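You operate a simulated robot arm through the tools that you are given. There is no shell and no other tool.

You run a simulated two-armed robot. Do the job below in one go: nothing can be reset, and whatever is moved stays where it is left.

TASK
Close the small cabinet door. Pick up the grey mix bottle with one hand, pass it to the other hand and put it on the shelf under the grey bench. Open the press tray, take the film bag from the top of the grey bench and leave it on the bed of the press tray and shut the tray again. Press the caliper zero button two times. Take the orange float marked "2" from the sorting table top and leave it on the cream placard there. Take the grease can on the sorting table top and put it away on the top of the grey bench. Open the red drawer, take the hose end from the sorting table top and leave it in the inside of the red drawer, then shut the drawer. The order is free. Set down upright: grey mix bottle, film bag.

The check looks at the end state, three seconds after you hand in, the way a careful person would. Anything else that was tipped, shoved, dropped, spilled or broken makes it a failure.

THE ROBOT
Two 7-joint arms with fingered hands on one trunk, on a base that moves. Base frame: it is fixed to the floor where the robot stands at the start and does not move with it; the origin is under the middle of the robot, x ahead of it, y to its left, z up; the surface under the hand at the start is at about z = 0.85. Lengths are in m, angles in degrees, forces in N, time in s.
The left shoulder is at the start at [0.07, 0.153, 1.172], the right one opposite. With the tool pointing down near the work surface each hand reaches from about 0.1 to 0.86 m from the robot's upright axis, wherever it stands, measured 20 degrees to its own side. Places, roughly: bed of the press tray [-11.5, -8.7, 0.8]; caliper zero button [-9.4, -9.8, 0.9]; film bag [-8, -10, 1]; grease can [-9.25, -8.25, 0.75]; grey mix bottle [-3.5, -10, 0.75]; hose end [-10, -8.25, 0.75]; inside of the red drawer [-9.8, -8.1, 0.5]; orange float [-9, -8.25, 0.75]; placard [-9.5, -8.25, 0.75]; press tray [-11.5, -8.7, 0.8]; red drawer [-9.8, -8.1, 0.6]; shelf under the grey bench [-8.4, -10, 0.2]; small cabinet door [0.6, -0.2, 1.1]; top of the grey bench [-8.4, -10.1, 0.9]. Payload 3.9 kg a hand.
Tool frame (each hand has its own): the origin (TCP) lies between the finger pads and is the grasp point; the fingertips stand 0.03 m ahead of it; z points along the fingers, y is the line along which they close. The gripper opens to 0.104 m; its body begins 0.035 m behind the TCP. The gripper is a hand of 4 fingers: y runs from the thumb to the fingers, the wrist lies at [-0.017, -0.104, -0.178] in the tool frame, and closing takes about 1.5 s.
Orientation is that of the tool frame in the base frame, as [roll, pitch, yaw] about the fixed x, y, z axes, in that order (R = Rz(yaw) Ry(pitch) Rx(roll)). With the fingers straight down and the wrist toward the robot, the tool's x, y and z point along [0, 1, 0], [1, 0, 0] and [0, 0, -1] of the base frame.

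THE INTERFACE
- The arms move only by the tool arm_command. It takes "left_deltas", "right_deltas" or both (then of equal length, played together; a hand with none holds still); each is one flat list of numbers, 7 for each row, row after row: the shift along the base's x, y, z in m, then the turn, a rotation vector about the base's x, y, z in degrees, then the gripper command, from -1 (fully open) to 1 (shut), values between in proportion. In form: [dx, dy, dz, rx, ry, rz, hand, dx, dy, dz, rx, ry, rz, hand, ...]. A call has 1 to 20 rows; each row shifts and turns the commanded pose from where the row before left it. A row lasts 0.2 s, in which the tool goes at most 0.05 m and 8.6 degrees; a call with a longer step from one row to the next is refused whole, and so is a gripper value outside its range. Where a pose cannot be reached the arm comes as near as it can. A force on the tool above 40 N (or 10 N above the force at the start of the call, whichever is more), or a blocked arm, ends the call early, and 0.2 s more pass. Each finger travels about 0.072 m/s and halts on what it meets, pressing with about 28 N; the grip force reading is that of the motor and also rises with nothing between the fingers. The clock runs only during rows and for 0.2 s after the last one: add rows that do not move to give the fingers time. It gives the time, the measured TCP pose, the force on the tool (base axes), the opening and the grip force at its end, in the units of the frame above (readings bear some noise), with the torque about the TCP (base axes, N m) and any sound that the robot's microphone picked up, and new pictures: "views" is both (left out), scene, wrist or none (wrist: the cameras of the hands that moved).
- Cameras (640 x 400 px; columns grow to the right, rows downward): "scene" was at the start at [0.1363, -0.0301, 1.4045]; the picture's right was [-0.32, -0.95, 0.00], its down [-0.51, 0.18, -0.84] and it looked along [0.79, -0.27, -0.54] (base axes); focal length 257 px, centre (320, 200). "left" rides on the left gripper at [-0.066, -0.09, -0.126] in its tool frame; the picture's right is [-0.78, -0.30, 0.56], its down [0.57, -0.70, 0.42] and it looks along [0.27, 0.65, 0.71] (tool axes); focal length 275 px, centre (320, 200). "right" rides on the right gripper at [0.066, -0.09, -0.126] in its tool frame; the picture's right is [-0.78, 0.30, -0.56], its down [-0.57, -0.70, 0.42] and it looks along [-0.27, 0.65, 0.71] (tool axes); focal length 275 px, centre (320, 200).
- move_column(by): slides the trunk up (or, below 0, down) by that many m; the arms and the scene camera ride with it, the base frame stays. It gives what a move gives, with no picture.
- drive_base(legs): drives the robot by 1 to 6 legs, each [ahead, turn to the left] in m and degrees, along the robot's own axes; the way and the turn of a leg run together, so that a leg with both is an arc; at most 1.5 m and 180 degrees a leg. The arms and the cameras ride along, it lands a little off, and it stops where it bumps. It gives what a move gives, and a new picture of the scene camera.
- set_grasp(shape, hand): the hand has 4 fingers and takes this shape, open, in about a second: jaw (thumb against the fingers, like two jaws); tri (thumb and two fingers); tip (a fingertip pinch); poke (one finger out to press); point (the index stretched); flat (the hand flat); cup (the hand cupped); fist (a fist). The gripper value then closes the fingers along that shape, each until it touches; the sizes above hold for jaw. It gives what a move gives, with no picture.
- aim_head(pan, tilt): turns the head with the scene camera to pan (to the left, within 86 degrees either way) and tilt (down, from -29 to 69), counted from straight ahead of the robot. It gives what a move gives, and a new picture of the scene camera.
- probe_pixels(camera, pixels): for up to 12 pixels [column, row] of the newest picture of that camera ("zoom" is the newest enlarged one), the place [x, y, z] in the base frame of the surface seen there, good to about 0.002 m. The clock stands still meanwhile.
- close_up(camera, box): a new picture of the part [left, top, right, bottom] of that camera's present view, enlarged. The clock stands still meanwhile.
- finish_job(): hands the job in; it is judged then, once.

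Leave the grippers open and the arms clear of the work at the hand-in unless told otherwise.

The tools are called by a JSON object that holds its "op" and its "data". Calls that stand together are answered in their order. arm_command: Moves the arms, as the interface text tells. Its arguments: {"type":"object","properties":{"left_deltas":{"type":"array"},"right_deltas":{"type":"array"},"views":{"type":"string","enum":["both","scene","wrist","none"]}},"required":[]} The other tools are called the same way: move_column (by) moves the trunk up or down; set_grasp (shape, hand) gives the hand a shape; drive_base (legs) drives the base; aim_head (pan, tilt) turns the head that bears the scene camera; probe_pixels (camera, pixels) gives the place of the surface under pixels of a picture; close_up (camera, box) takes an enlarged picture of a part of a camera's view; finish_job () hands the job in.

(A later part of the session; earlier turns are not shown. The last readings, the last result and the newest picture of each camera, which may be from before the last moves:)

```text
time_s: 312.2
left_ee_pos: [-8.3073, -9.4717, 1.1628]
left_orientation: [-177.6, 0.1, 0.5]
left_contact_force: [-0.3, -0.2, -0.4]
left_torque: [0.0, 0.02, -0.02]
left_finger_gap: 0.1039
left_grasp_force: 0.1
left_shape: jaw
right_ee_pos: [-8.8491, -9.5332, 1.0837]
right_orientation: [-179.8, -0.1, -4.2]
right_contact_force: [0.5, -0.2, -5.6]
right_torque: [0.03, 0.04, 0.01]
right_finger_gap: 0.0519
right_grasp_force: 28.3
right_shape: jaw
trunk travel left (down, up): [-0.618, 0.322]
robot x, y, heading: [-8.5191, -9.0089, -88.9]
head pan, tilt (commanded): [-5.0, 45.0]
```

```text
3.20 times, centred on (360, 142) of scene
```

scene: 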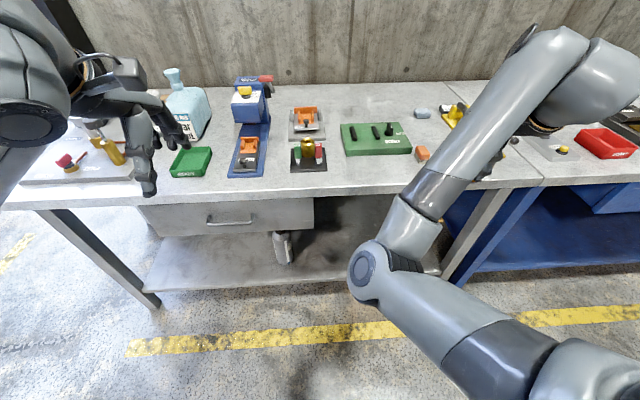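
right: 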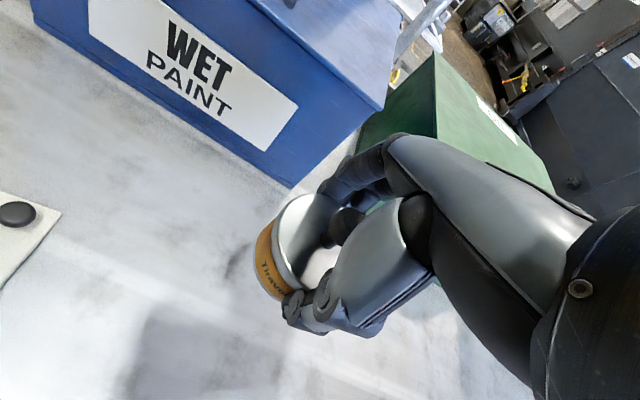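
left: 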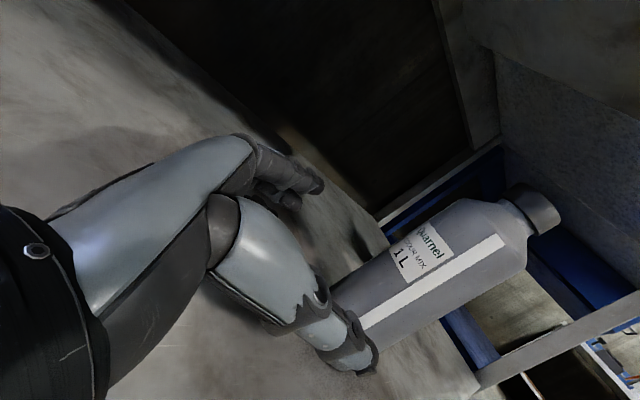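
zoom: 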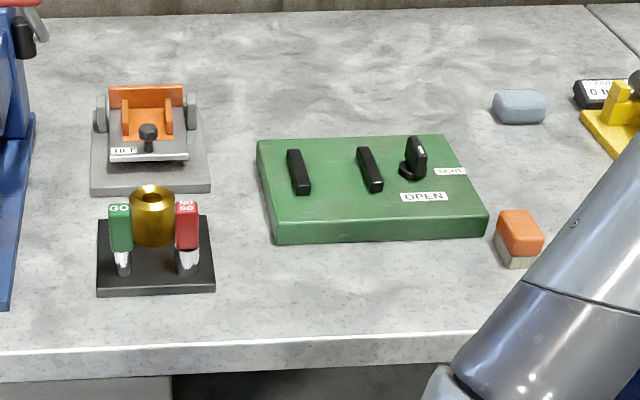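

The strip in front of the green block is 14.5 cm deep (y from -9.715 to -9.86) and clear from x = -8.59 to -8.89. I will set the can at (-8.745, -9.775). First I drive 0.12 m closer.

{"op": "drive_base", "data": {"legs": [[0.12, 0]]}}

{"op": "arm_command", "data": {"right_deltas": [0.02, -0.02, -0.02, 0, 0, 0, 1, 0.02, -0.02, -0.02, 0, 0, 0, 1, 0.02, -0.02, -0.02, 0, 0, 0, 1, 0.02, -0.02, -0.02, 0, 0, 0, 1], "views": "both"}}

```text
time_s: 313.4
left_ee_pos: [-8.3054, -9.5915, 1.1619]
left_orientation: [-177.5, 0.2, 0.4]
left_contact_force: [-0.4, -0.4, -0.2]
left_torque: [0.0, 0.01, -0.04]
left_finger_gap: 0.104
left_grasp_force: 0.1
left_shape: jaw
right_ee_pos: [-8.8466, -9.6526, 1.0842]
right_orientation: [-179.8, -0.1, -4.3]
right_contact_force: [0.7, -0.5, -5.1]
right_torque: [0.02, 0.04, 0.0]
right_finger_gap: 0.0519
right_grasp_force: 28.2
right_shape: jaw
trunk travel left (down, up): [-0.618, 0.322]
robot x, y, heading: [-8.5108, -9.1321, -89.1]
head pan, tilt (commanded): [-5.0, 45.0]
```

scene: 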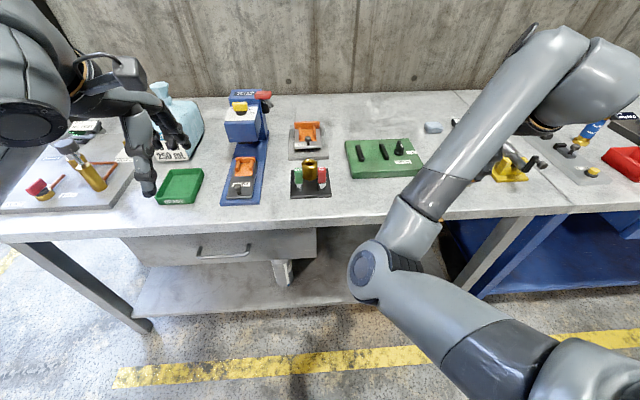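

```text
time_s: 314.6
left_ee_pos: [-8.304, -9.5921, 1.1611]
left_orientation: [-177.5, 0.2, 0.4]
left_contact_force: [-0.8, -0.7, -0.5]
left_torque: [-0.01, -0.04, 0.0]
left_finger_gap: 0.1041
left_grasp_force: 0.1
left_shape: jaw
right_ee_pos: [-8.8047, -9.7356, 1.02]
right_orientation: [178.4, 2.4, -7.8]
right_contact_force: [-0.3, -0.2, -5.4]
right_torque: [0.0, 0.04, 0.06]
right_finger_gap: 0.0518
right_grasp_force: 28.0
right_shape: jaw
trunk travel left (down, up): [-0.618, 0.322]
robot x, y, heading: [-8.5132, -9.1354, -88.9]
head pan, tilt (commanded): [-5.0, 45.0]
stopped in row 4 (right hand): the arm was blocked; the commanded pose is now the measured one
```

scene: 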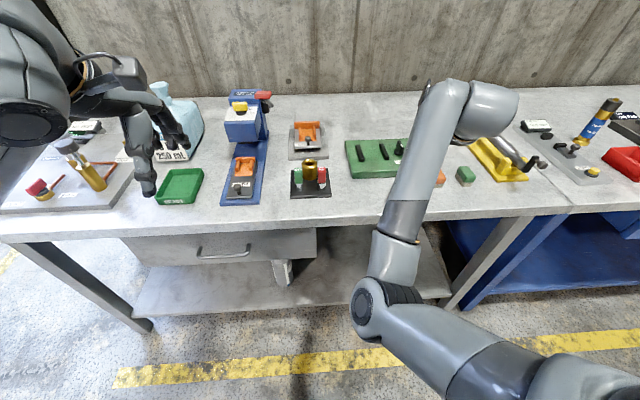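
right: 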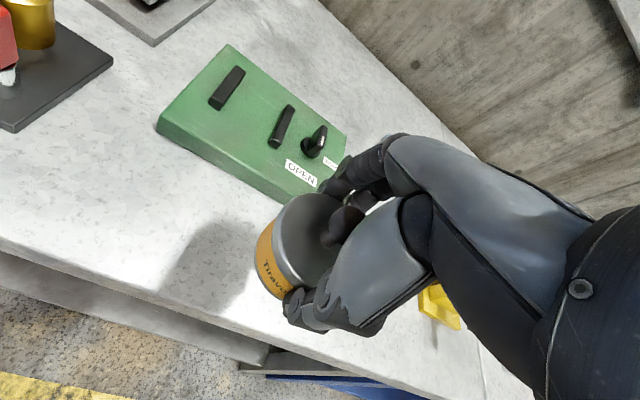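

The arm was blocked: my elbow hangs low in this posture and may be touching the bench's front. I will probe the elbow to see.

{"op": "probe_pixels", "data": {"camera": "scene", "pixels": [[365, 300], [395, 290], [355, 290], [380, 250], [400, 255], [370, 320], [400, 215], [430, 300]]}}

{"op": "close_up", "data": {"camera": "scene", "box": [320, 180, 500, 360]}}

```text
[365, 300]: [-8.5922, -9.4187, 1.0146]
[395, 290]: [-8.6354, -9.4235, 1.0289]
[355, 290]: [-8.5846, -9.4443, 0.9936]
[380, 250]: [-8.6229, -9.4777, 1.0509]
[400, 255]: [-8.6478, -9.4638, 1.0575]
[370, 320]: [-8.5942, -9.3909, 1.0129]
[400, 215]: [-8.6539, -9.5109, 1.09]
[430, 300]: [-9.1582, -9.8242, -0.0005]
```

```text
2.22 times, centred on (410, 270) of scene
```

zoom: 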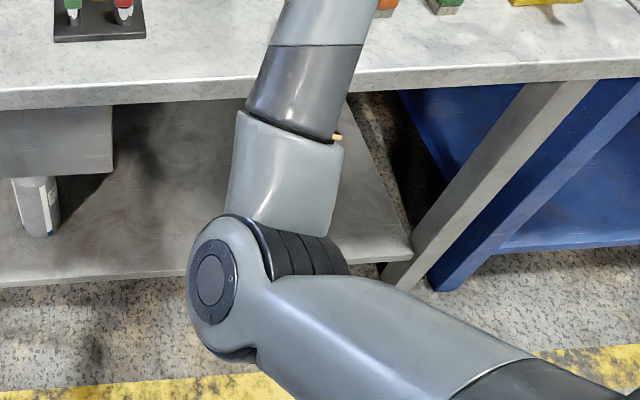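

The elbow has swung inward (about 8 cm from my midline), a different posture that dislikes moving further left. I will instead use the spot straight below, about (-8.795, -9.775), still clear of the orange cube. I fix the small tilt and inch forward.

{"op": "arm_command", "data": {"right_deltas": [0.002, -0.013, 0, 1.6, -2.4, 0, 1, 0.004, -0.013, 0, 0, 0, 0, 1, 0.004, -0.013, 0, 0, 0, 0, 1], "views": "wrist"}}

```text
time_s: 315.4
left_ee_pos: [-8.304, -9.5935, 1.162]
left_orientation: [-177.6, 0.2, 0.4]
left_contact_force: [-0.5, 0.4, -0.5]
left_torque: [-0.01, -0.02, -0.03]
left_finger_gap: 0.1039
left_grasp_force: 0.0
left_shape: jaw
right_ee_pos: [-8.7894, -9.7751, 1.0172]
right_orientation: [-179.7, -0.1, -7.4]
right_contact_force: [-0.4, 0.0, -5.3]
right_torque: [-0.01, 0.05, 0.0]
right_finger_gap: 0.052
right_grasp_force: 27.6
right_shape: jaw
trunk travel left (down, up): [-0.618, 0.322]
robot x, y, heading: [-8.514, -9.1295, -88.8]
head pan, tilt (commanded): [-5.0, 45.0]
```

right: 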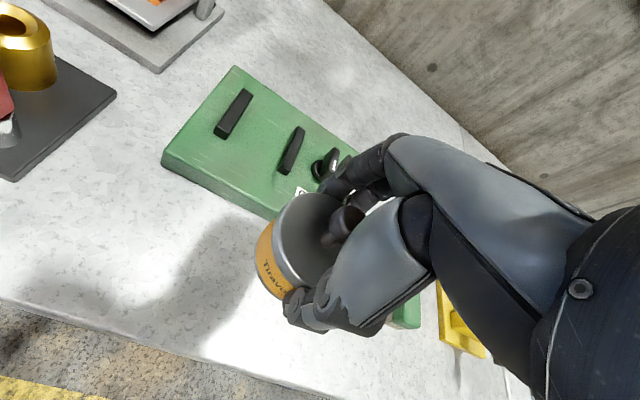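

That worked. I will try shifting 2.5 cm further left for more clearance from the orange cube, then lower to z 0.93.

{"op": "arm_command", "data": {"right_deltas": [0.012, 0, -0.01, 0, 0, 0, 1, 0.012, 0, -0.01, 0, 0, 0, 1, 0, 0, -0.03, 0, 0, 0, 1, 0, 0, -0.03, 0, 0, 0, 1], "views": "both"}}

```text
time_s: 316.4
left_ee_pos: [-8.304, -9.5929, 1.1622]
left_orientation: [-177.6, 0.2, 0.4]
left_contact_force: [0.6, -0.2, 0.4]
left_torque: [0.01, -0.04, 0.0]
left_finger_gap: 0.1041
left_grasp_force: 0.1
left_shape: jaw
right_ee_pos: [-8.7676, -9.7742, 0.9386]
right_orientation: [-179.7, 0.0, -7.4]
right_contact_force: [-0.6, -0.4, -5.3]
right_torque: [0.01, 0.04, -0.03]
right_finger_gap: 0.0516
right_grasp_force: 27.6
right_shape: jaw
trunk travel left (down, up): [-0.618, 0.322]
robot x, y, heading: [-8.515, -9.1278, -89.0]
head pan, tilt (commanded): [-5.0, 45.0]
```

scene: 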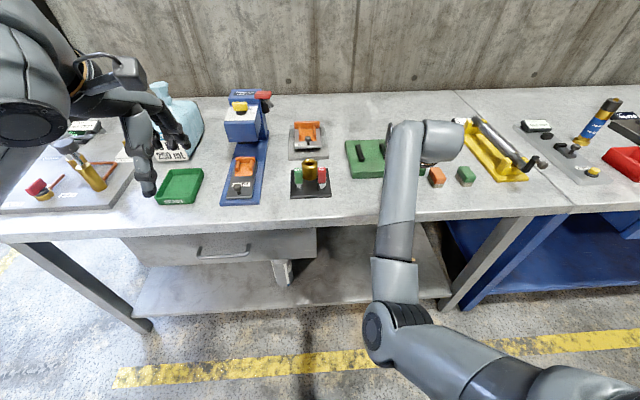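
right: 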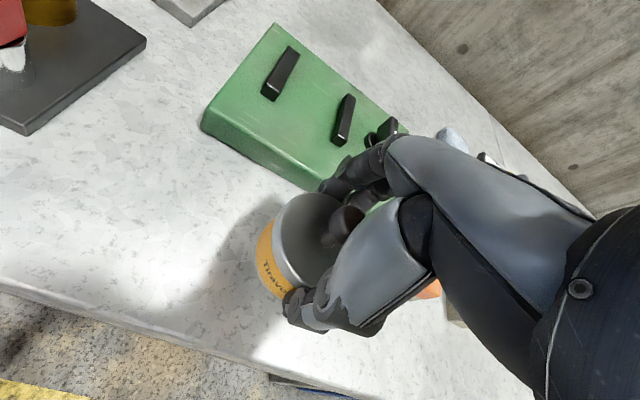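

I am at (-8.768, -9.774), with the fingers about 3 cm from the green block. I will lower the last 3.4 cm gently.

{"op": "arm_command", "data": {"right_deltas": [0, 0.003, -0.02, 0, 0, 0, 1, 0, 0, -0.009, 0, 0, 0, 1, 0, 0, -0.003, 0, 0, 0, 1], "views": "wrist"}}

```text
time_s: 317.2
left_ee_pos: [-8.3041, -9.5908, 1.1613]
left_orientation: [-177.6, 0.3, 0.3]
left_contact_force: [0.1, -0.9, 0.1]
left_torque: [-0.02, -0.01, -0.03]
left_finger_gap: 0.104
left_grasp_force: 0.1
left_shape: jaw
right_ee_pos: [-8.7669, -9.7716, 0.9072]
right_orientation: [-179.7, 0.0, -7.3]
right_contact_force: [0.4, 0.1, -5.8]
right_torque: [0.01, 0.0, 0.01]
right_finger_gap: 0.0517
right_grasp_force: 28.4
right_shape: jaw
trunk travel left (down, up): [-0.618, 0.322]
robot x, y, heading: [-8.5138, -9.1318, -89.1]
head pan, tilt (commanded): [-5.0, 45.0]
```

right: 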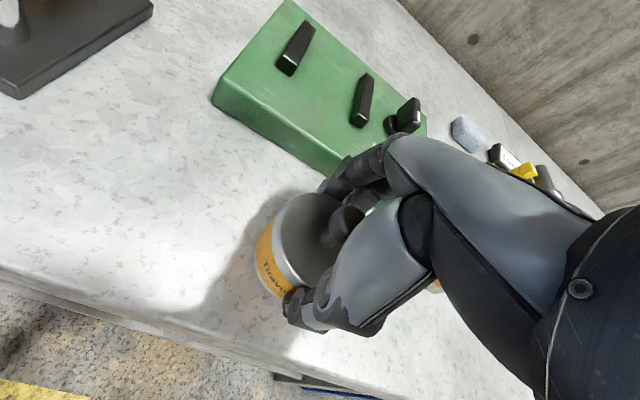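

Not touching yet (-5.8 N is just the weight). I will lower 2 mm per row until contact.

{"op": "arm_command", "data": {"right_deltas": [0, 0, -0.002, 0, 0, 0, 1, 0, 0, -0.002, 0, 0, 0, 1], "views": "none"}}

```text
time_s: 317.8
left_ee_pos: [-8.306, -9.5914, 1.1619]
left_orientation: [-177.6, 0.2, 0.4]
left_contact_force: [-0.2, 0.2, 0.1]
left_torque: [0.0, -0.01, -0.03]
left_finger_gap: 0.1043
left_grasp_force: 0.0
left_shape: jaw
right_ee_pos: [-8.7666, -9.7703, 0.9034]
right_orientation: [-179.9, 0.1, -7.3]
right_contact_force: [-0.3, -0.4, -3.3]
right_torque: [-0.05, -0.03, 0.03]
right_finger_gap: 0.0518
right_grasp_force: 28.0
right_shape: jaw
trunk travel left (down, up): [-0.618, 0.322]
robot x, y, heading: [-8.513, -9.1304, -88.6]
head pan, tilt (commanded): [-5.0, 45.0]
```

Contact has begun (-3.3 N). I will press 1 mm more, then open partway and rise.

{"op": "arm_command", "data": {"right_deltas": [0, 0, -0.001, 0, 0, 0, 1, 0, 0, 0, 0, 0, 0, 0.4, 0, 0, 0, 0, 0, 0, 0, 0, 0, 0, 0, 0, 0, -0.4, 0, 0, 0, 0, 0, 0, -0.4, 0, 0, 0.015, 0, 0, 0, -0.4, 0, 0, 0.03, 0, 0, 0, -0.4, 0, 0, 0.04, 0, 0, 0, -0.4, 0, 0, 0.04, 0, 0, 0, -1], "views": "both"}}

```text
time_s: 319.8
left_ee_pos: [-8.305, -9.5914, 1.163]
left_orientation: [-177.7, 0.2, 0.5]
left_contact_force: [0.9, 0.0, 0.6]
left_torque: [0.03, -0.01, 0.02]
left_finger_gap: 0.1039
left_grasp_force: 0.0
left_shape: jaw
right_ee_pos: [-8.7681, -9.7738, 1.027]
right_orientation: [-179.7, 0.1, -7.2]
right_contact_force: [0.1, 0.7, -0.2]
right_torque: [0.02, 0.03, 0.01]
right_finger_gap: 0.1038
right_grasp_force: 0.0
right_shape: jaw
trunk travel left (down, up): [-0.618, 0.322]
robot x, y, heading: [-8.5106, -9.1311, -89.0]
head pan, tilt (commanded): [-5.0, 45.0]
```

scene: 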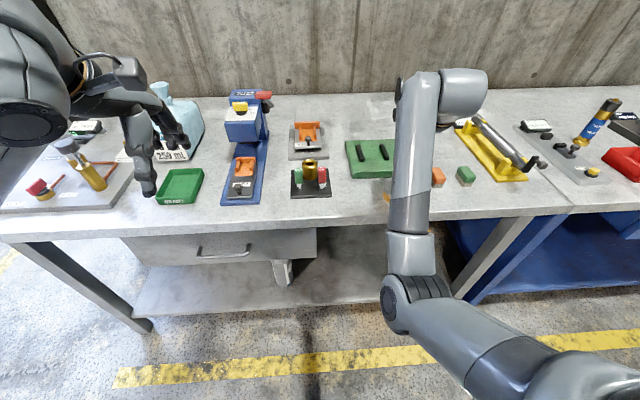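
right: 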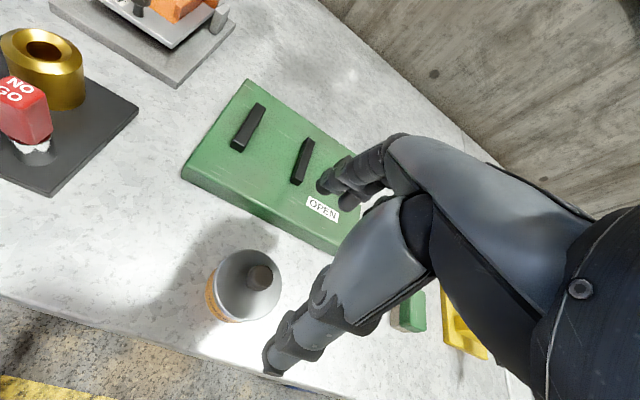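

The grease can stands upright on the grey bench. Now the film bag. I will tuck both arms into the well-behaved poses, back off, and shift so that the bag lies to my left-front.

{"op": "arm_command", "data": {"right_deltas": [0, 0.02, 0.04, 0, 0, 0, -1, -0.01, 0.03, 0.035, 0, 0, 1, -1, -0.015, 0.035, 0.03, 0, 0, 1, -1, -0.015, 0.035, 0.03, 0, 0, 2, -1, -0.02, 0.035, 0.03, 0, 0, 2, -1, -0.02, 0.035, 0.03, 0, 0, 1, -1, -0.02, 0.03, 0.025, 0, 0, 0, -1], "left_deltas": [0.02, 0.005, 0.013, -2.4, 0, 0, -1, 0.02, 0.008, 0.013, 0, 0, 0, -1, 0.02, 0.008, 0.013, 0, 0, 0, -1, 0.02, 0.008, 0.013, 0, 0, 0, -1, 0.02, 0.008, 0.013, 0, 0, 0, -1, 0.02, 0.008, 0.013, 0, 0, 0, -1, 0.02, 0.005, 0.013, 0, 0, 0, -1], "views": "scene"}}

```text
refused: row 5 steps farther than a row can; nothing moved
```

One row was a hair too long; I will resend with smaller steps.

{"op": "arm_command", "data": {"right_deltas": [0, 0.02, 0.04, 0, 0, 0, -1, -0.01, 0.03, 0.035, 0, 0, 1, -1, -0.015, 0.032, 0.03, 0, 0, 1, -1, -0.015, 0.032, 0.03, 0, 0, 2, -1, -0.02, 0.033, 0.025, 0, 0, 2, -1, -0.02, 0.033, 0.025, 0, 0, 1, -1, -0.02, 0.033, 0.025, 0, 0, 0, -1], "left_deltas": [0.02, 0.005, 0.013, -2.4, 0, 0, -1, 0.02, 0.008, 0.013, 0, 0, 0, -1, 0.02, 0.008, 0.013, 0, 0, 0, -1, 0.02, 0.008, 0.013, 0, 0, 0, -1, 0.02, 0.008, 0.013, 0, 0, 0, -1, 0.02, 0.008, 0.013, 0, 0, 0, -1, 0.02, 0.005, 0.013, 0, 0, 0, -1], "views": "scene"}}

```text
time_s: 321.6
left_ee_pos: [-8.1656, -9.541, 1.2542]
left_orientation: [179.9, 0.3, 0.4]
left_contact_force: [-0.8, 0.1, -0.7]
left_torque: [-0.01, 0.02, 0.01]
left_finger_gap: 0.1037
left_grasp_force: 0.1
left_shape: jaw
right_ee_pos: [-8.8834, -9.5533, 1.2093]
right_orientation: [-175.5, 0.5, -3.3]
right_contact_force: [0.0, 0.0, -0.1]
right_torque: [0.0, 0.01, 0.04]
right_finger_gap: 0.1038
right_grasp_force: 0.1
right_shape: jaw
trunk travel left (down, up): [-0.618, 0.322]
robot x, y, heading: [-8.5129, -9.1333, -88.7]
head pan, tilt (commanded): [-5.0, 45.0]
stopped in row 7 (right hand): the arm was blocked; the commanded pose is now the measured one
```

scene: 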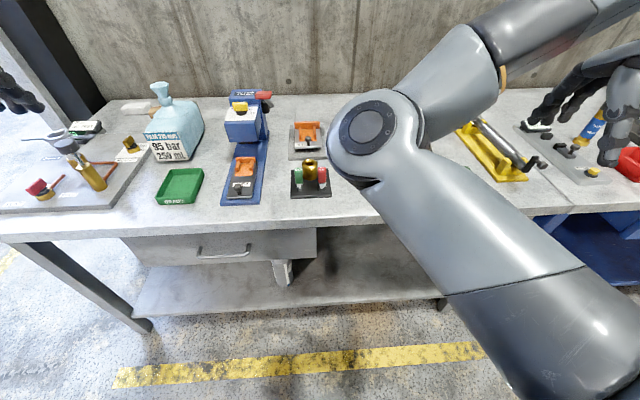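

The right elbow has swung inward, close in front of my head, and got blocked. I will probe where it is before unwinding it.

{"op": "probe_pixels", "data": {"camera": "scene", "pixels": [[365, 130], [335, 135], [400, 120], [450, 60], [540, 20], [450, 250], [600, 330], [400, 200]]}}

```text
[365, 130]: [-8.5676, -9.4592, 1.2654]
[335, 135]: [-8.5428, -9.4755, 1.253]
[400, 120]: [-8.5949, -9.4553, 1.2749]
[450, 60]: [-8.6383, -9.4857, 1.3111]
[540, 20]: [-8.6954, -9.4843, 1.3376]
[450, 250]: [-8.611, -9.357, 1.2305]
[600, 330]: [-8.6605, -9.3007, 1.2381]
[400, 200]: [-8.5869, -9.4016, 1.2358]
```

The elbow is on the inner side of the arm. I will stretch the arm out far to the right-front, high above the benches, so it straightens, and then sweep it left to bring the elbow back outside.

{"op": "arm_command", "data": {"right_deltas": [-0.025, -0.03, 0, -1, 0, 0, -1, -0.03, -0.032, 0, -1, 0, 0, -1, -0.03, -0.032, 0, -1, 0, 0, -1, -0.03, -0.032, 0, -1, 0, 0, -1, -0.03, -0.032, 0, 0, 0, 0, -1], "views": "scene"}}

```text
time_s: 322.8
left_ee_pos: [-8.1694, -9.5429, 1.2538]
left_orientation: [179.9, 0.0, 0.3]
left_contact_force: [0.0, -0.7, 0.9]
left_torque: [0.0, -0.05, 0.0]
left_finger_gap: 0.1037
left_grasp_force: 0.0
left_shape: jaw
right_ee_pos: [-9.0271, -9.7145, 1.2099]
right_orientation: [-179.5, 0.1, -3.1]
right_contact_force: [-0.9, -0.3, 0.2]
right_torque: [0.0, -0.03, 0.0]
right_finger_gap: 0.1039
right_grasp_force: 0.0
right_shape: jaw
trunk travel left (down, up): [-0.618, 0.322]
robot x, y, heading: [-8.513, -9.1351, -89.0]
head pan, tilt (commanded): [-5.0, 45.0]
```

scene: 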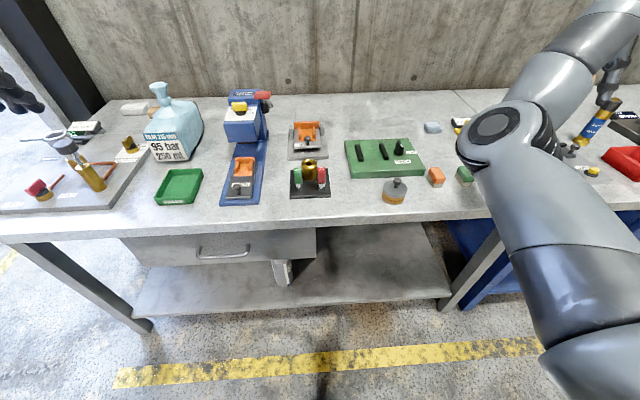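

The can is visible standing at (394,190). Now I will sweep the extended right hand left, high over the bench.

{"op": "arm_command", "data": {"right_deltas": [0.035, -0.02, -0.005, 0, 0, 0, -1, 0.039, -0.0175, -0.005, 0, 0, 0, -1, 0.039, -0.0175, -0.005, 0, 0, 0, -1, 0.039, -0.0175, -0.005, 0, 0, 0, -1, 0.039, -0.0175, -0.005, 0, 0, 0, -1, 0.039, -0.0175, -0.005, 0, 0, 0, -1, 0.039, -0.015, -0.005, 0, 0, 0, -1, 0.039, -0.015, -0.005, 0, 0, 0, -1], "views": "scene"}}

```text
time_s: 324.6
left_ee_pos: [-8.1645, -9.5426, 1.2528]
left_orientation: [-179.9, 0.3, 0.4]
left_contact_force: [0.6, 1.4, 0.2]
left_torque: [-0.02, 0.01, -0.02]
left_finger_gap: 0.104
left_grasp_force: 0.1
left_shape: jaw
right_ee_pos: [-8.7156, -9.8495, 1.1712]
right_orientation: [-179.5, 0.4, -3.0]
right_contact_force: [0.1, 0.8, 0.2]
right_torque: [0.01, -0.04, 0.02]
right_finger_gap: 0.1038
right_grasp_force: 0.1
right_shape: jaw
trunk travel left (down, up): [-0.618, 0.322]
robot x, y, heading: [-8.5116, -9.1327, -89.1]
head pan, tilt (commanded): [-5.0, 45.0]
```

scene: 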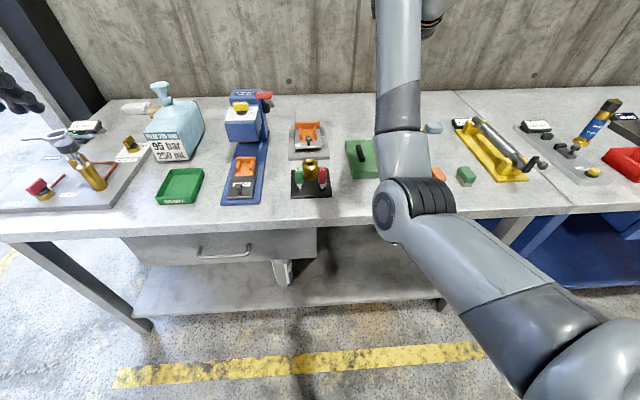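

The arm is straightening with no limits hit. I will sweep another 0.18 m left so the elbow swings outward, then draw the hand back toward the right.

{"op": "arm_command", "data": {"right_deltas": [0.04, 0.005, 0, 0, 0, 0, -1, 0.045, 0.01, 0, 0, 0, 0, -1, 0.045, 0.015, 0, 0, 0, 0, -1, 0.045, 0.015, 0, 0, 0, 0, -1], "views": "scene"}}

```text
time_s: 325.6
left_ee_pos: [-8.1651, -9.5405, 1.2535]
left_orientation: [180.0, 0.4, 0.4]
left_contact_force: [0.5, -0.3, -0.5]
left_torque: [-0.01, -0.01, -0.01]
left_finger_gap: 0.104
left_grasp_force: 0.1
left_shape: jaw
right_ee_pos: [-8.5386, -9.8042, 1.1712]
right_orientation: [-179.6, 0.4, -3.2]
right_contact_force: [1.1, -0.1, 0.1]
right_torque: [-0.02, 0.0, -0.02]
right_finger_gap: 0.1039
right_grasp_force: 0.1
right_shape: jaw
trunk travel left (down, up): [-0.618, 0.322]
robot x, y, heading: [-8.5137, -9.1308, -88.9]
head pan, tilt (commanded): [-5.0, 45.0]
```

scene: 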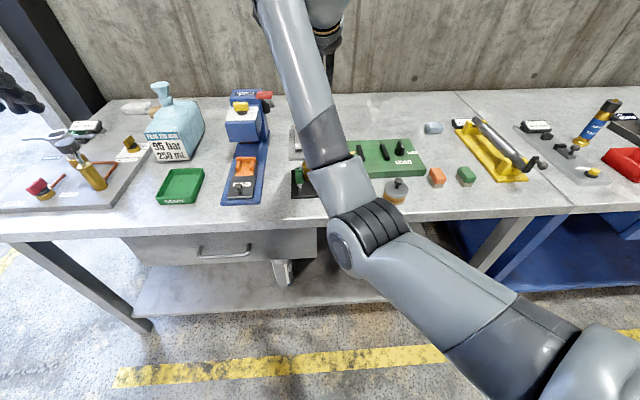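

The elbow stays low on the inner side, which is fine for reaching forward; I just must not tuck too tightly. I will bring the right hand to a moderate pose, 0.5 m ahead and 0.28 m right.

{"op": "arm_command", "data": {"right_deltas": [-0.037, 0.02, -0.005, 0, 0, 0, -1, -0.037, 0.025, -0.005, 0, 0, 0, -1, -0.037, 0.025, -0.005, 0, 0, 0, -1, -0.037, 0.025, -0.005, 0, 0, 0, -1, -0.037, 0.025, -0.005, 0, 0, 0, -1, -0.037, 0.025, -0.005, 0, 0, 0, -1, -0.037, 0.025, -0.005, 0, 0, 0, -1], "views": "scene"}}

```text
time_s: 327.4
left_ee_pos: [-8.1659, -9.5415, 1.2534]
left_orientation: [180.0, 0.3, 0.5]
left_contact_force: [-0.2, -0.4, -0.6]
left_torque: [-0.01, -0.01, -0.03]
left_finger_gap: 0.1042
left_grasp_force: 0.0
left_shape: jaw
right_ee_pos: [-8.8431, -9.6331, 1.1492]
right_orientation: [179.1, 2.5, -8.0]
right_contact_force: [-1.1, -0.3, 0.6]
right_torque: [0.0, 0.01, 0.0]
right_finger_gap: 0.1039
right_grasp_force: 0.1
right_shape: jaw
right hand out of reach, approached as far as the arm can: row 6
trunk travel left (down, up): [-0.618, 0.322]
robot x, y, heading: [-8.5101, -9.1298, -88.7]
head pan, tilt (commanded): [-5.0, 45.0]
stopped in row 7 (right hand): the arm was blocked; the commanded pose is now the measured one
```

scene: 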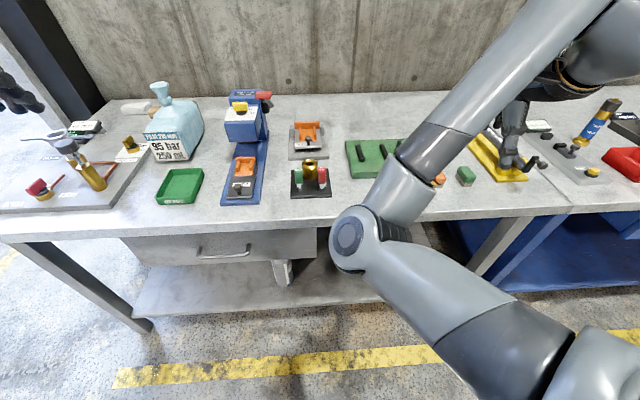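

The right arm is at an acceptable pose. Now I will approach the bag: turn left 40°, drive 0.25 m, turn back 42°, ending near (-8.345, -9.32).

{"op": "drive_base", "data": {"legs": [[0, 40], [0.25, 0], [0, -42]]}}

{"op": "aim_head", "data": {"pan": 15, "tilt": 35}}

```text
time_s: 333.1
left_ee_pos: [-8.0117, -9.7391, 1.254]
left_orientation: [179.9, 0.2, -1.2]
left_contact_force: [0.5, -0.4, 0.3]
left_torque: [0.02, 0.0, 0.02]
left_finger_gap: 0.1039
left_grasp_force: 0.0
left_shape: jaw
right_ee_pos: [-8.6915, -9.8135, 1.1503]
right_orientation: [179.1, 2.4, -9.5]
right_contact_force: [-0.2, 0.1, -0.1]
right_torque: [-0.01, -0.01, 0.0]
right_finger_gap: 0.104
right_grasp_force: 0.2
right_shape: jaw
trunk travel left (down, up): [-0.618, 0.322]
robot x, y, heading: [-8.3489, -9.3203, -90.3]
head pan, tilt (commanded): [-5.0, 45.0]
```

scene: 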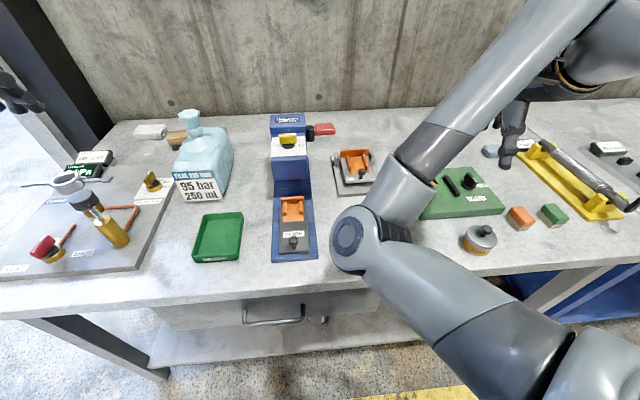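

```text
time_s: 333.9
left_ee_pos: [-8.0124, -9.7389, 1.2551]
left_orientation: [179.9, 0.1, -1.3]
left_contact_force: [-0.2, 0.2, 0.3]
left_torque: [-0.02, 0.04, -0.04]
left_finger_gap: 0.1039
left_grasp_force: 0.0
left_shape: jaw
right_ee_pos: [-8.6912, -9.8113, 1.1501]
right_orientation: [179.2, 2.4, -9.6]
right_contact_force: [0.1, -0.3, -1.1]
right_torque: [0.03, -0.01, 0.01]
right_finger_gap: 0.104
right_grasp_force: 0.0
right_shape: jaw
trunk travel left (down, up): [-0.618, 0.322]
robot x, y, heading: [-8.3443, -9.3202, -90.7]
head pan, tilt (commanded): [15.0, 35.0]
```

scene: 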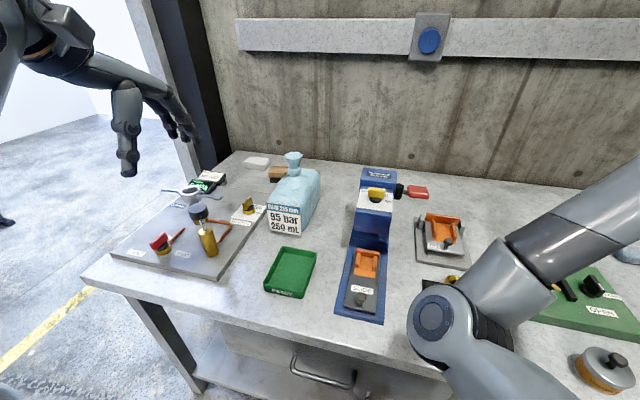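

I am close enough. I will zoom in on the film bag and probe its neck and body.

{"op": "close_up", "data": {"camera": "scene", "box": [240, 135, 350, 245]}}

{"op": "probe_pixels", "data": {"camera": "zoom", "pixels": [[310, 72], [295, 75], [325, 75], [310, 100], [300, 95], [320, 95], [310, 118], [280, 140], [345, 135], [290, 210], [400, 160], [240, 200]]}}

```text
3.64 times, centred on (295, 190) of scene
```

zoom: 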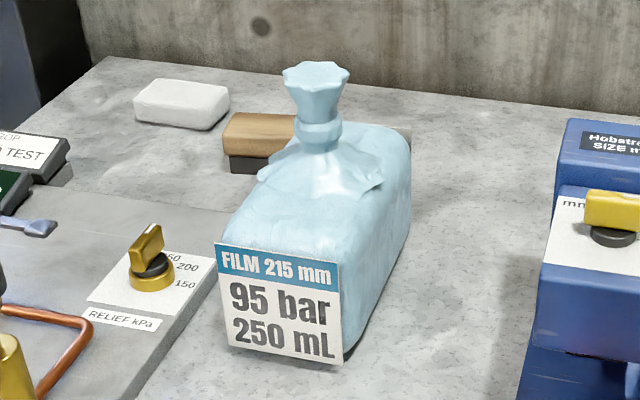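

```text
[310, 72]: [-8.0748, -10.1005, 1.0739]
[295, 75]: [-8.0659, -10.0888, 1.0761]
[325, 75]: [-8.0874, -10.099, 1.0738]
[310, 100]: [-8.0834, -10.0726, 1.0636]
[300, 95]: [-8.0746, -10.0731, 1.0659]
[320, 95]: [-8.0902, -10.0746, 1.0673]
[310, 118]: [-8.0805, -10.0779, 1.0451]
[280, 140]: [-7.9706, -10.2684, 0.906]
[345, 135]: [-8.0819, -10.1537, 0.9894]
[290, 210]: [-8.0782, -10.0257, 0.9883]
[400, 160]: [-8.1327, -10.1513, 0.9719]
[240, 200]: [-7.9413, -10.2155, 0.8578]
```

I will probe the tie ring and the neck edges more closely.

{"op": "probe_pixels", "data": {"camera": "zoom", "pixels": [[320, 130], [303, 128], [337, 128], [320, 108], [306, 108], [332, 108], [320, 142], [318, 62], [283, 72], [348, 72], [290, 360], [225, 340]]}}

```text
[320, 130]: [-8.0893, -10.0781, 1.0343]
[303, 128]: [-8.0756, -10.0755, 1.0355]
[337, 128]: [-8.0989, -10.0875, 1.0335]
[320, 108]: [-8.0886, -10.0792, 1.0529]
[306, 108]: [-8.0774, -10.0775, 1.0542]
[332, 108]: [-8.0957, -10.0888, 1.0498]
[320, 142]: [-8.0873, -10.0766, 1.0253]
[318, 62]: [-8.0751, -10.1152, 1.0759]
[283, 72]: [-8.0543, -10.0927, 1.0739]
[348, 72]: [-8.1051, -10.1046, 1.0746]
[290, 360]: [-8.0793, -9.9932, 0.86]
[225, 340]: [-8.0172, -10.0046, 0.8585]
```

The neck's axis is at (-8.084, -10.094): tie ring at z 1.034, flared top (5 cm wide) at 1.076, body top at 0.99. I will bring the left hand over it at z 1.15.

{"op": "arm_command", "data": {"left_deltas": [-0.008, -0.0395, -0.0117, 0, 0, 0, -0.6, -0.008, -0.0395, -0.0117, 0, 0, 0, -0.6, -0.008, -0.0395, -0.0117, 0, 0, 0, -0.6, -0.008, -0.0395, -0.0117, 0, 0, 0, -0.6, -0.008, -0.0395, -0.0117, 0, 0, 0, -0.6, -0.008, -0.0395, -0.0117, 0, 0, 0, -0.6, -0.008, -0.0395, -0.0117, 0, 0, 0, -0.6, -0.008, -0.0395, -0.0117, 0, 0, 0, -0.6, -0.008, -0.0395, -0.0117, 0, 0, 0, -0.6], "views": "both"}}

```text
time_s: 335.9
left_ee_pos: [-8.0867, -10.0952, 1.1463]
left_orientation: [179.9, 0.2, -1.3]
left_contact_force: [-0.3, -1.3, -0.1]
left_torque: [-0.02, -0.02, -0.02]
left_finger_gap: 0.0836
left_grasp_force: 0.0
left_shape: jaw
right_ee_pos: [-8.6929, -9.8132, 1.1493]
right_orientation: [179.2, 2.3, -9.7]
right_contact_force: [0.3, -0.1, -0.1]
right_torque: [0.0, -0.02, 0.03]
right_finger_gap: 0.1038
right_grasp_force: 0.0
right_shape: jaw
trunk travel left (down, up): [-0.618, 0.322]
robot x, y, heading: [-8.3458, -9.3189, -90.7]
head pan, tilt (commanded): [15.0, 35.0]
```

scene: 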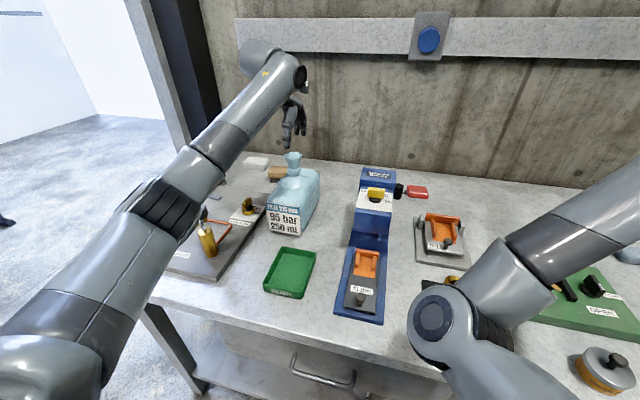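
left: 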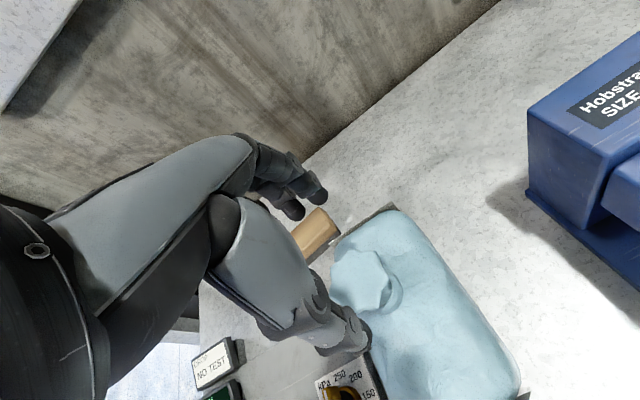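

The hand is above the neck. I will verify the flare's centre using the left wrist camera.

{"op": "probe_pixels", "data": {"camera": "left", "pixels": [[360, 278], [335, 272], [388, 285], [362, 252], [358, 305], [400, 300], [430, 320], [345, 340], [300, 195]]}}

```text
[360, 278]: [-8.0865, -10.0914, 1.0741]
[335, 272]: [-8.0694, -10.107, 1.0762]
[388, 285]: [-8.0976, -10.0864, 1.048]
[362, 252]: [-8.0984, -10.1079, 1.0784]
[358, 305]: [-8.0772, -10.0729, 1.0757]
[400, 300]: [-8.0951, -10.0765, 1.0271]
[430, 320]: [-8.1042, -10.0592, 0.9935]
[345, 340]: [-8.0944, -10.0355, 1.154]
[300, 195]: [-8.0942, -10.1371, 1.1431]
```

It is centred within a few millimetres. I will descend to z 1.055 and close on the neck.

{"op": "arm_command", "data": {"left_deltas": [0.003, 0.003, -0.03, 0, 0, 0, -0.6, 0, 0, -0.03, 0, 0, 0, -0.6, 0, 0, -0.02, 0, 0, 0, -0.6, 0, 0, -0.011, 0, 0, 0, -0.6, 0, 0, 0, 0, 0, 0, 0, 0, 0, 0, 0, 0, 0, 0.5, 0, 0, 0, 0, 0, 0, 1, 0, 0, 0, 0, 0, 0, 1, 0, 0, 0, 0, 0, 0, 1, 0, 0, 0, 0, 0, 0, 1], "views": "both"}}

```text
time_s: 338.1
left_ee_pos: [-8.0804, -10.0913, 1.0559]
left_orientation: [-180.0, 0.2, -1.3]
left_contact_force: [-1.6, 1.3, -0.3]
left_torque: [0.0, 0.06, -0.04]
left_finger_gap: 0.0247
left_grasp_force: 28.1
left_shape: jaw
right_ee_pos: [-8.6912, -9.8124, 1.1496]
right_orientation: [179.2, 2.3, -9.6]
right_contact_force: [-0.1, 0.7, -0.1]
right_torque: [0.0, -0.03, -0.04]
right_finger_gap: 0.1041
right_grasp_force: 0.0
right_shape: jaw
trunk travel left (down, up): [-0.618, 0.322]
robot x, y, heading: [-8.3453, -9.3195, -90.5]
head pan, tilt (commanded): [15.0, 35.0]
```

scene: 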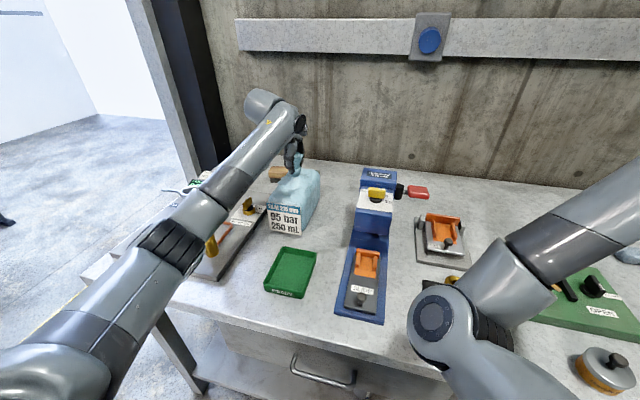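
left: 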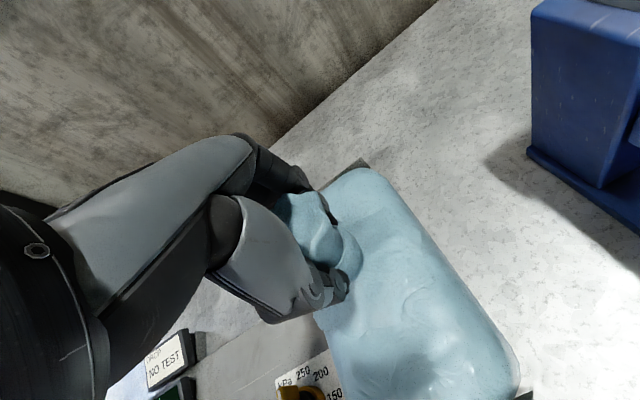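

The neck is gripped (gap 0.025). I will lift gently 5 cm and check.

{"op": "arm_command", "data": {"left_deltas": [0, 0, 0.01, 0, 0, 0, 1, 0, 0, 0.02, 0, 0, 0, 1, 0, 0, 0.03, 0, 0, 0, 1, 0, 0, 0, 0, 0, 0, 1], "views": "both"}}

```text
time_s: 339.1
left_ee_pos: [-8.0785, -10.0935, 1.1174]
left_orientation: [179.9, 0.3, -1.3]
left_contact_force: [0.3, 0.7, -7.2]
left_torque: [0.01, 0.0, 0.0]
left_finger_gap: 0.0244
left_grasp_force: 28.1
left_shape: jaw
right_ee_pos: [-8.691, -9.8139, 1.1476]
right_orientation: [179.2, 2.4, -9.7]
right_contact_force: [0.4, 0.5, -0.9]
right_torque: [0.03, 0.01, -0.01]
right_finger_gap: 0.104
right_grasp_force: 0.0
right_shape: jaw
trunk travel left (down, up): [-0.618, 0.322]
robot x, y, heading: [-8.3476, -9.3192, -90.4]
head pan, tilt (commanded): [15.0, 35.0]
```

scene: 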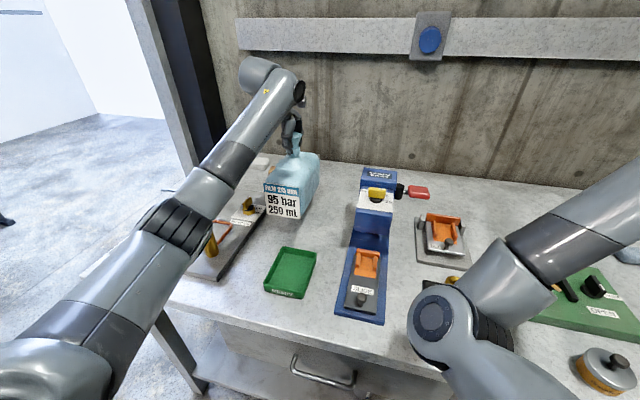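
left: 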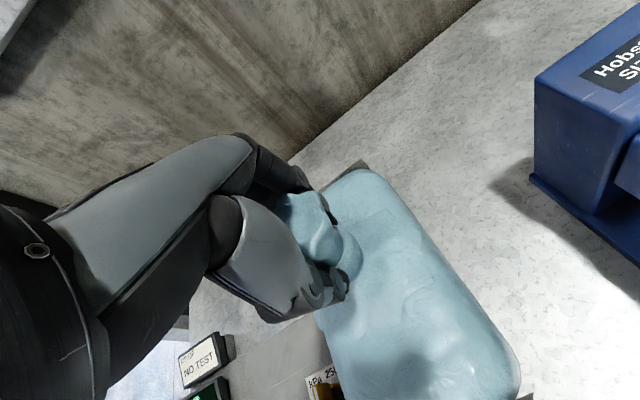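

The bag (about 0.7 kg) hangs upright. I will raise it to z 1.27 so its base clears everything, then draw it in toward me.

{"op": "arm_command", "data": {"left_deltas": [0, 0, 0.04, 0, 0, 0, 1, 0, 0, 0.04, 0, 0, 0, 1, 0, 0, 0.04, 0, 0, 0, 1, 0, 0, 0.035, 0, 0, 0, 1, 0, 0.03, 0, 0, 0, 0, 1, 0, 0.035, 0, 0, 0, 0, 1, 0, 0.035, 0, 0, 0, 0, 1, 0, 0.035, 0, 0, 0, 0, 1, 0, 0.035, 0, 0, 0, 0, 1, 0, 0.035, 0, 0, 0, 0, 1], "views": "scene"}}

```text
time_s: 341.3
left_ee_pos: [-8.0821, -9.8849, 1.273]
left_orientation: [-180.0, 0.2, -1.3]
left_contact_force: [-1.6, -0.1, -5.1]
left_torque: [-0.06, 0.0, 0.0]
left_finger_gap: 0.024
left_grasp_force: 27.6
left_shape: jaw
right_ee_pos: [-8.6917, -9.8115, 1.1499]
right_orientation: [179.1, 2.4, -9.6]
right_contact_force: [0.3, -0.2, 0.4]
right_torque: [0.0, 0.0, -0.01]
right_finger_gap: 0.1041
right_grasp_force: 0.0
right_shape: jaw
trunk travel left (down, up): [-0.618, 0.322]
robot x, y, heading: [-8.3456, -9.3194, -90.7]
head pan, tilt (commanded): [15.0, 35.0]
```

scene: 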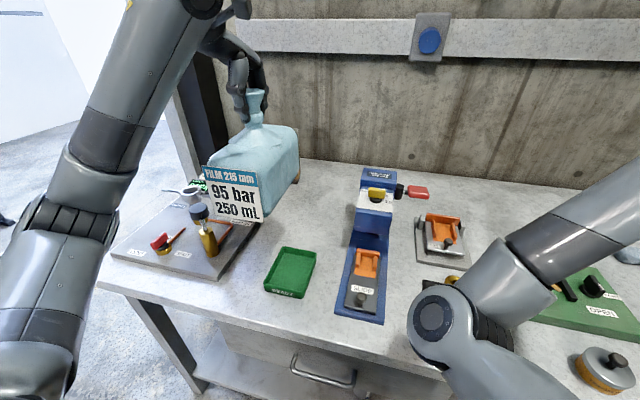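

The bag is clear of everything. I will back up 0.3 m into the aisle and turn right to face west (-x).

{"op": "drive_base", "data": {"legs": [[-0.3, 0], [0, -89]]}}

{"op": "aim_head", "data": {"pan": 0, "tilt": 22}}

```text
time_s: 347.1
left_ee_pos: [-8.9053, -9.297, 1.2734]
left_orientation: [180.0, 0.2, -90.1]
left_contact_force: [0.6, 1.5, -7.2]
left_torque: [0.0, -0.01, 0.03]
left_finger_gap: 0.0239
left_grasp_force: 27.9
left_shape: jaw
right_ee_pos: [-8.8437, -8.6857, 1.1495]
right_orientation: [179.1, 2.4, -98.5]
right_contact_force: [0.2, -0.4, 0.4]
right_torque: [0.03, 0.02, -0.04]
right_finger_gap: 0.104
right_grasp_force: 0.1
right_shape: jaw
trunk travel left (down, up): [-0.618, 0.322]
robot x, y, heading: [-8.3438, -9.0206, -179.2]
head pan, tilt (commanded): [15.0, 35.0]
```

scene: 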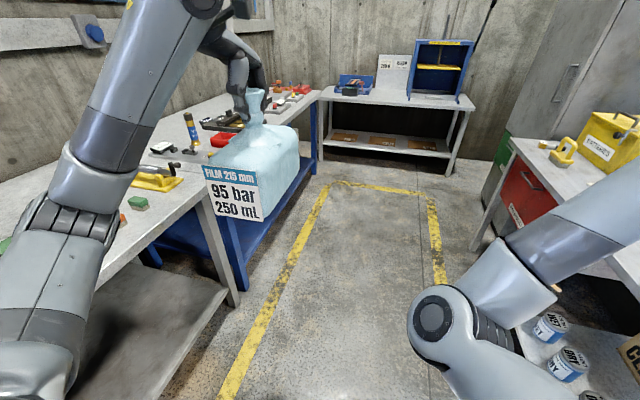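

```text
time_s: 347.9
left_ee_pos: [-8.9048, -9.2964, 1.2729]
left_orientation: [-179.9, 0.3, -90.1]
left_contact_force: [-0.2, 0.7, -5.8]
left_torque: [0.01, -0.02, 0.02]
left_finger_gap: 0.0239
left_grasp_force: 28.1
left_shape: jaw
right_ee_pos: [-8.842, -8.6855, 1.1504]
right_orientation: [179.1, 2.4, -98.5]
right_contact_force: [0.3, 0.3, -0.3]
right_torque: [-0.02, -0.02, 0.03]
right_finger_gap: 0.1038
right_grasp_force: 0.0
right_shape: jaw
trunk travel left (down, up): [-0.618, 0.322]
robot x, y, heading: [-8.346, -9.0186, -179.4]
head pan, tilt (commanded): [0.0, 22.0]
```

scene: 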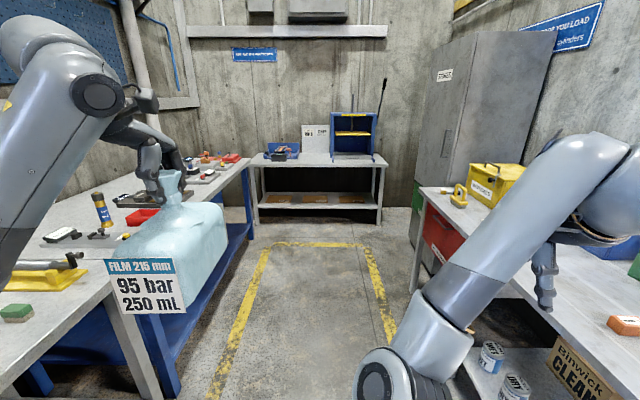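

The end bench has a blue frame with yellow parts and a lever at (355,135), likely the press. I will zoom in and probe it.

{"op": "close_up", "data": {"camera": "scene", "box": [240, 70, 420, 220]}}

{"op": "probe_pixels", "data": {"camera": "scene", "pixels": [[352, 132], [352, 115], [335, 145], [370, 145], [352, 160], [285, 153], [315, 140], [380, 160], [330, 165], [382, 215], [258, 160], [345, 240]]}}

```text
2.67 times, centred on (330, 145) of scene
```

zoom: 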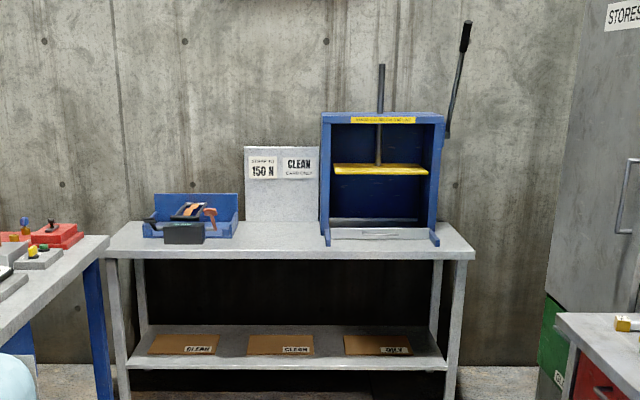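

```text
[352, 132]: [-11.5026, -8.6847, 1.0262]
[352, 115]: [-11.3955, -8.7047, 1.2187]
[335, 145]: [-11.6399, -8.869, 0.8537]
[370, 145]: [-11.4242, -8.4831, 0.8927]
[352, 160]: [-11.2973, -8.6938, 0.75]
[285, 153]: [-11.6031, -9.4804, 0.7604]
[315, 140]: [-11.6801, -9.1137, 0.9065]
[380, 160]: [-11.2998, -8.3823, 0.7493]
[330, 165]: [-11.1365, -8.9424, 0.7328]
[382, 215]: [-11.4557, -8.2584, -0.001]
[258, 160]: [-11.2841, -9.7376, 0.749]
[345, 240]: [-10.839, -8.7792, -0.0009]
```

The press has a blue frame (x -11.4 to -11.64, y -8.93 to -8.45), a yellow platen at z about 1.03, and a tray at the bottom with a front lip. I will drive 1.6 m toward it in two legs and look closer.

{"op": "drive_base", "data": {"legs": [[0.8, 0], [0.8, 0]]}}

{"op": "close_up", "data": {"camera": "scene", "box": [240, 60, 480, 240]}}

```text
time_s: 355.9
left_ee_pos: [-10.4816, -9.2769, 1.2732]
left_orientation: [180.0, 0.2, -91.3]
left_contact_force: [1.1, -0.7, -6.5]
left_torque: [0.0, -0.02, -0.01]
left_finger_gap: 0.0238
left_grasp_force: 27.9
left_shape: jaw
right_ee_pos: [-10.4081, -8.6666, 1.1496]
right_orientation: [179.1, 2.3, -99.6]
right_contact_force: [-0.1, 0.5, -0.8]
right_torque: [0.01, 0.0, 0.03]
right_finger_gap: 0.1036
right_grasp_force: 0.0
right_shape: jaw
trunk travel left (down, up): [-0.618, 0.322]
robot x, y, heading: [-9.9144, -9.0124, 179.2]
head pan, tilt (commanded): [0.0, 22.0]
```

scene: 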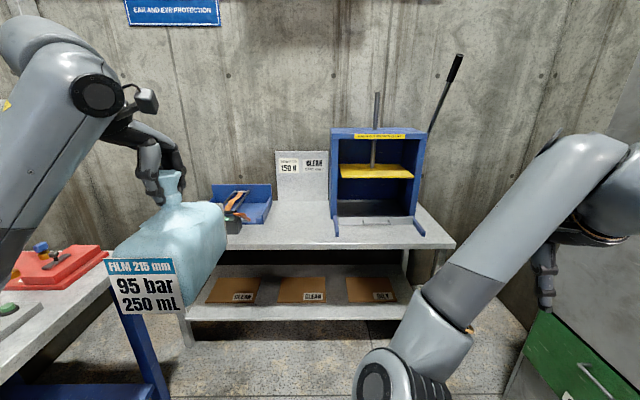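

```text
2.22 times, centred on (360, 150) of scene
```

zoom: 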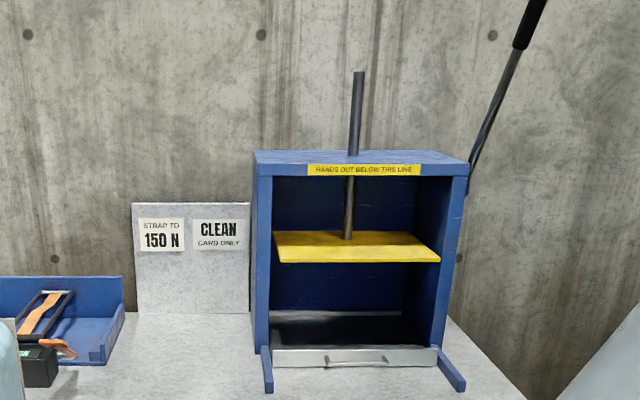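

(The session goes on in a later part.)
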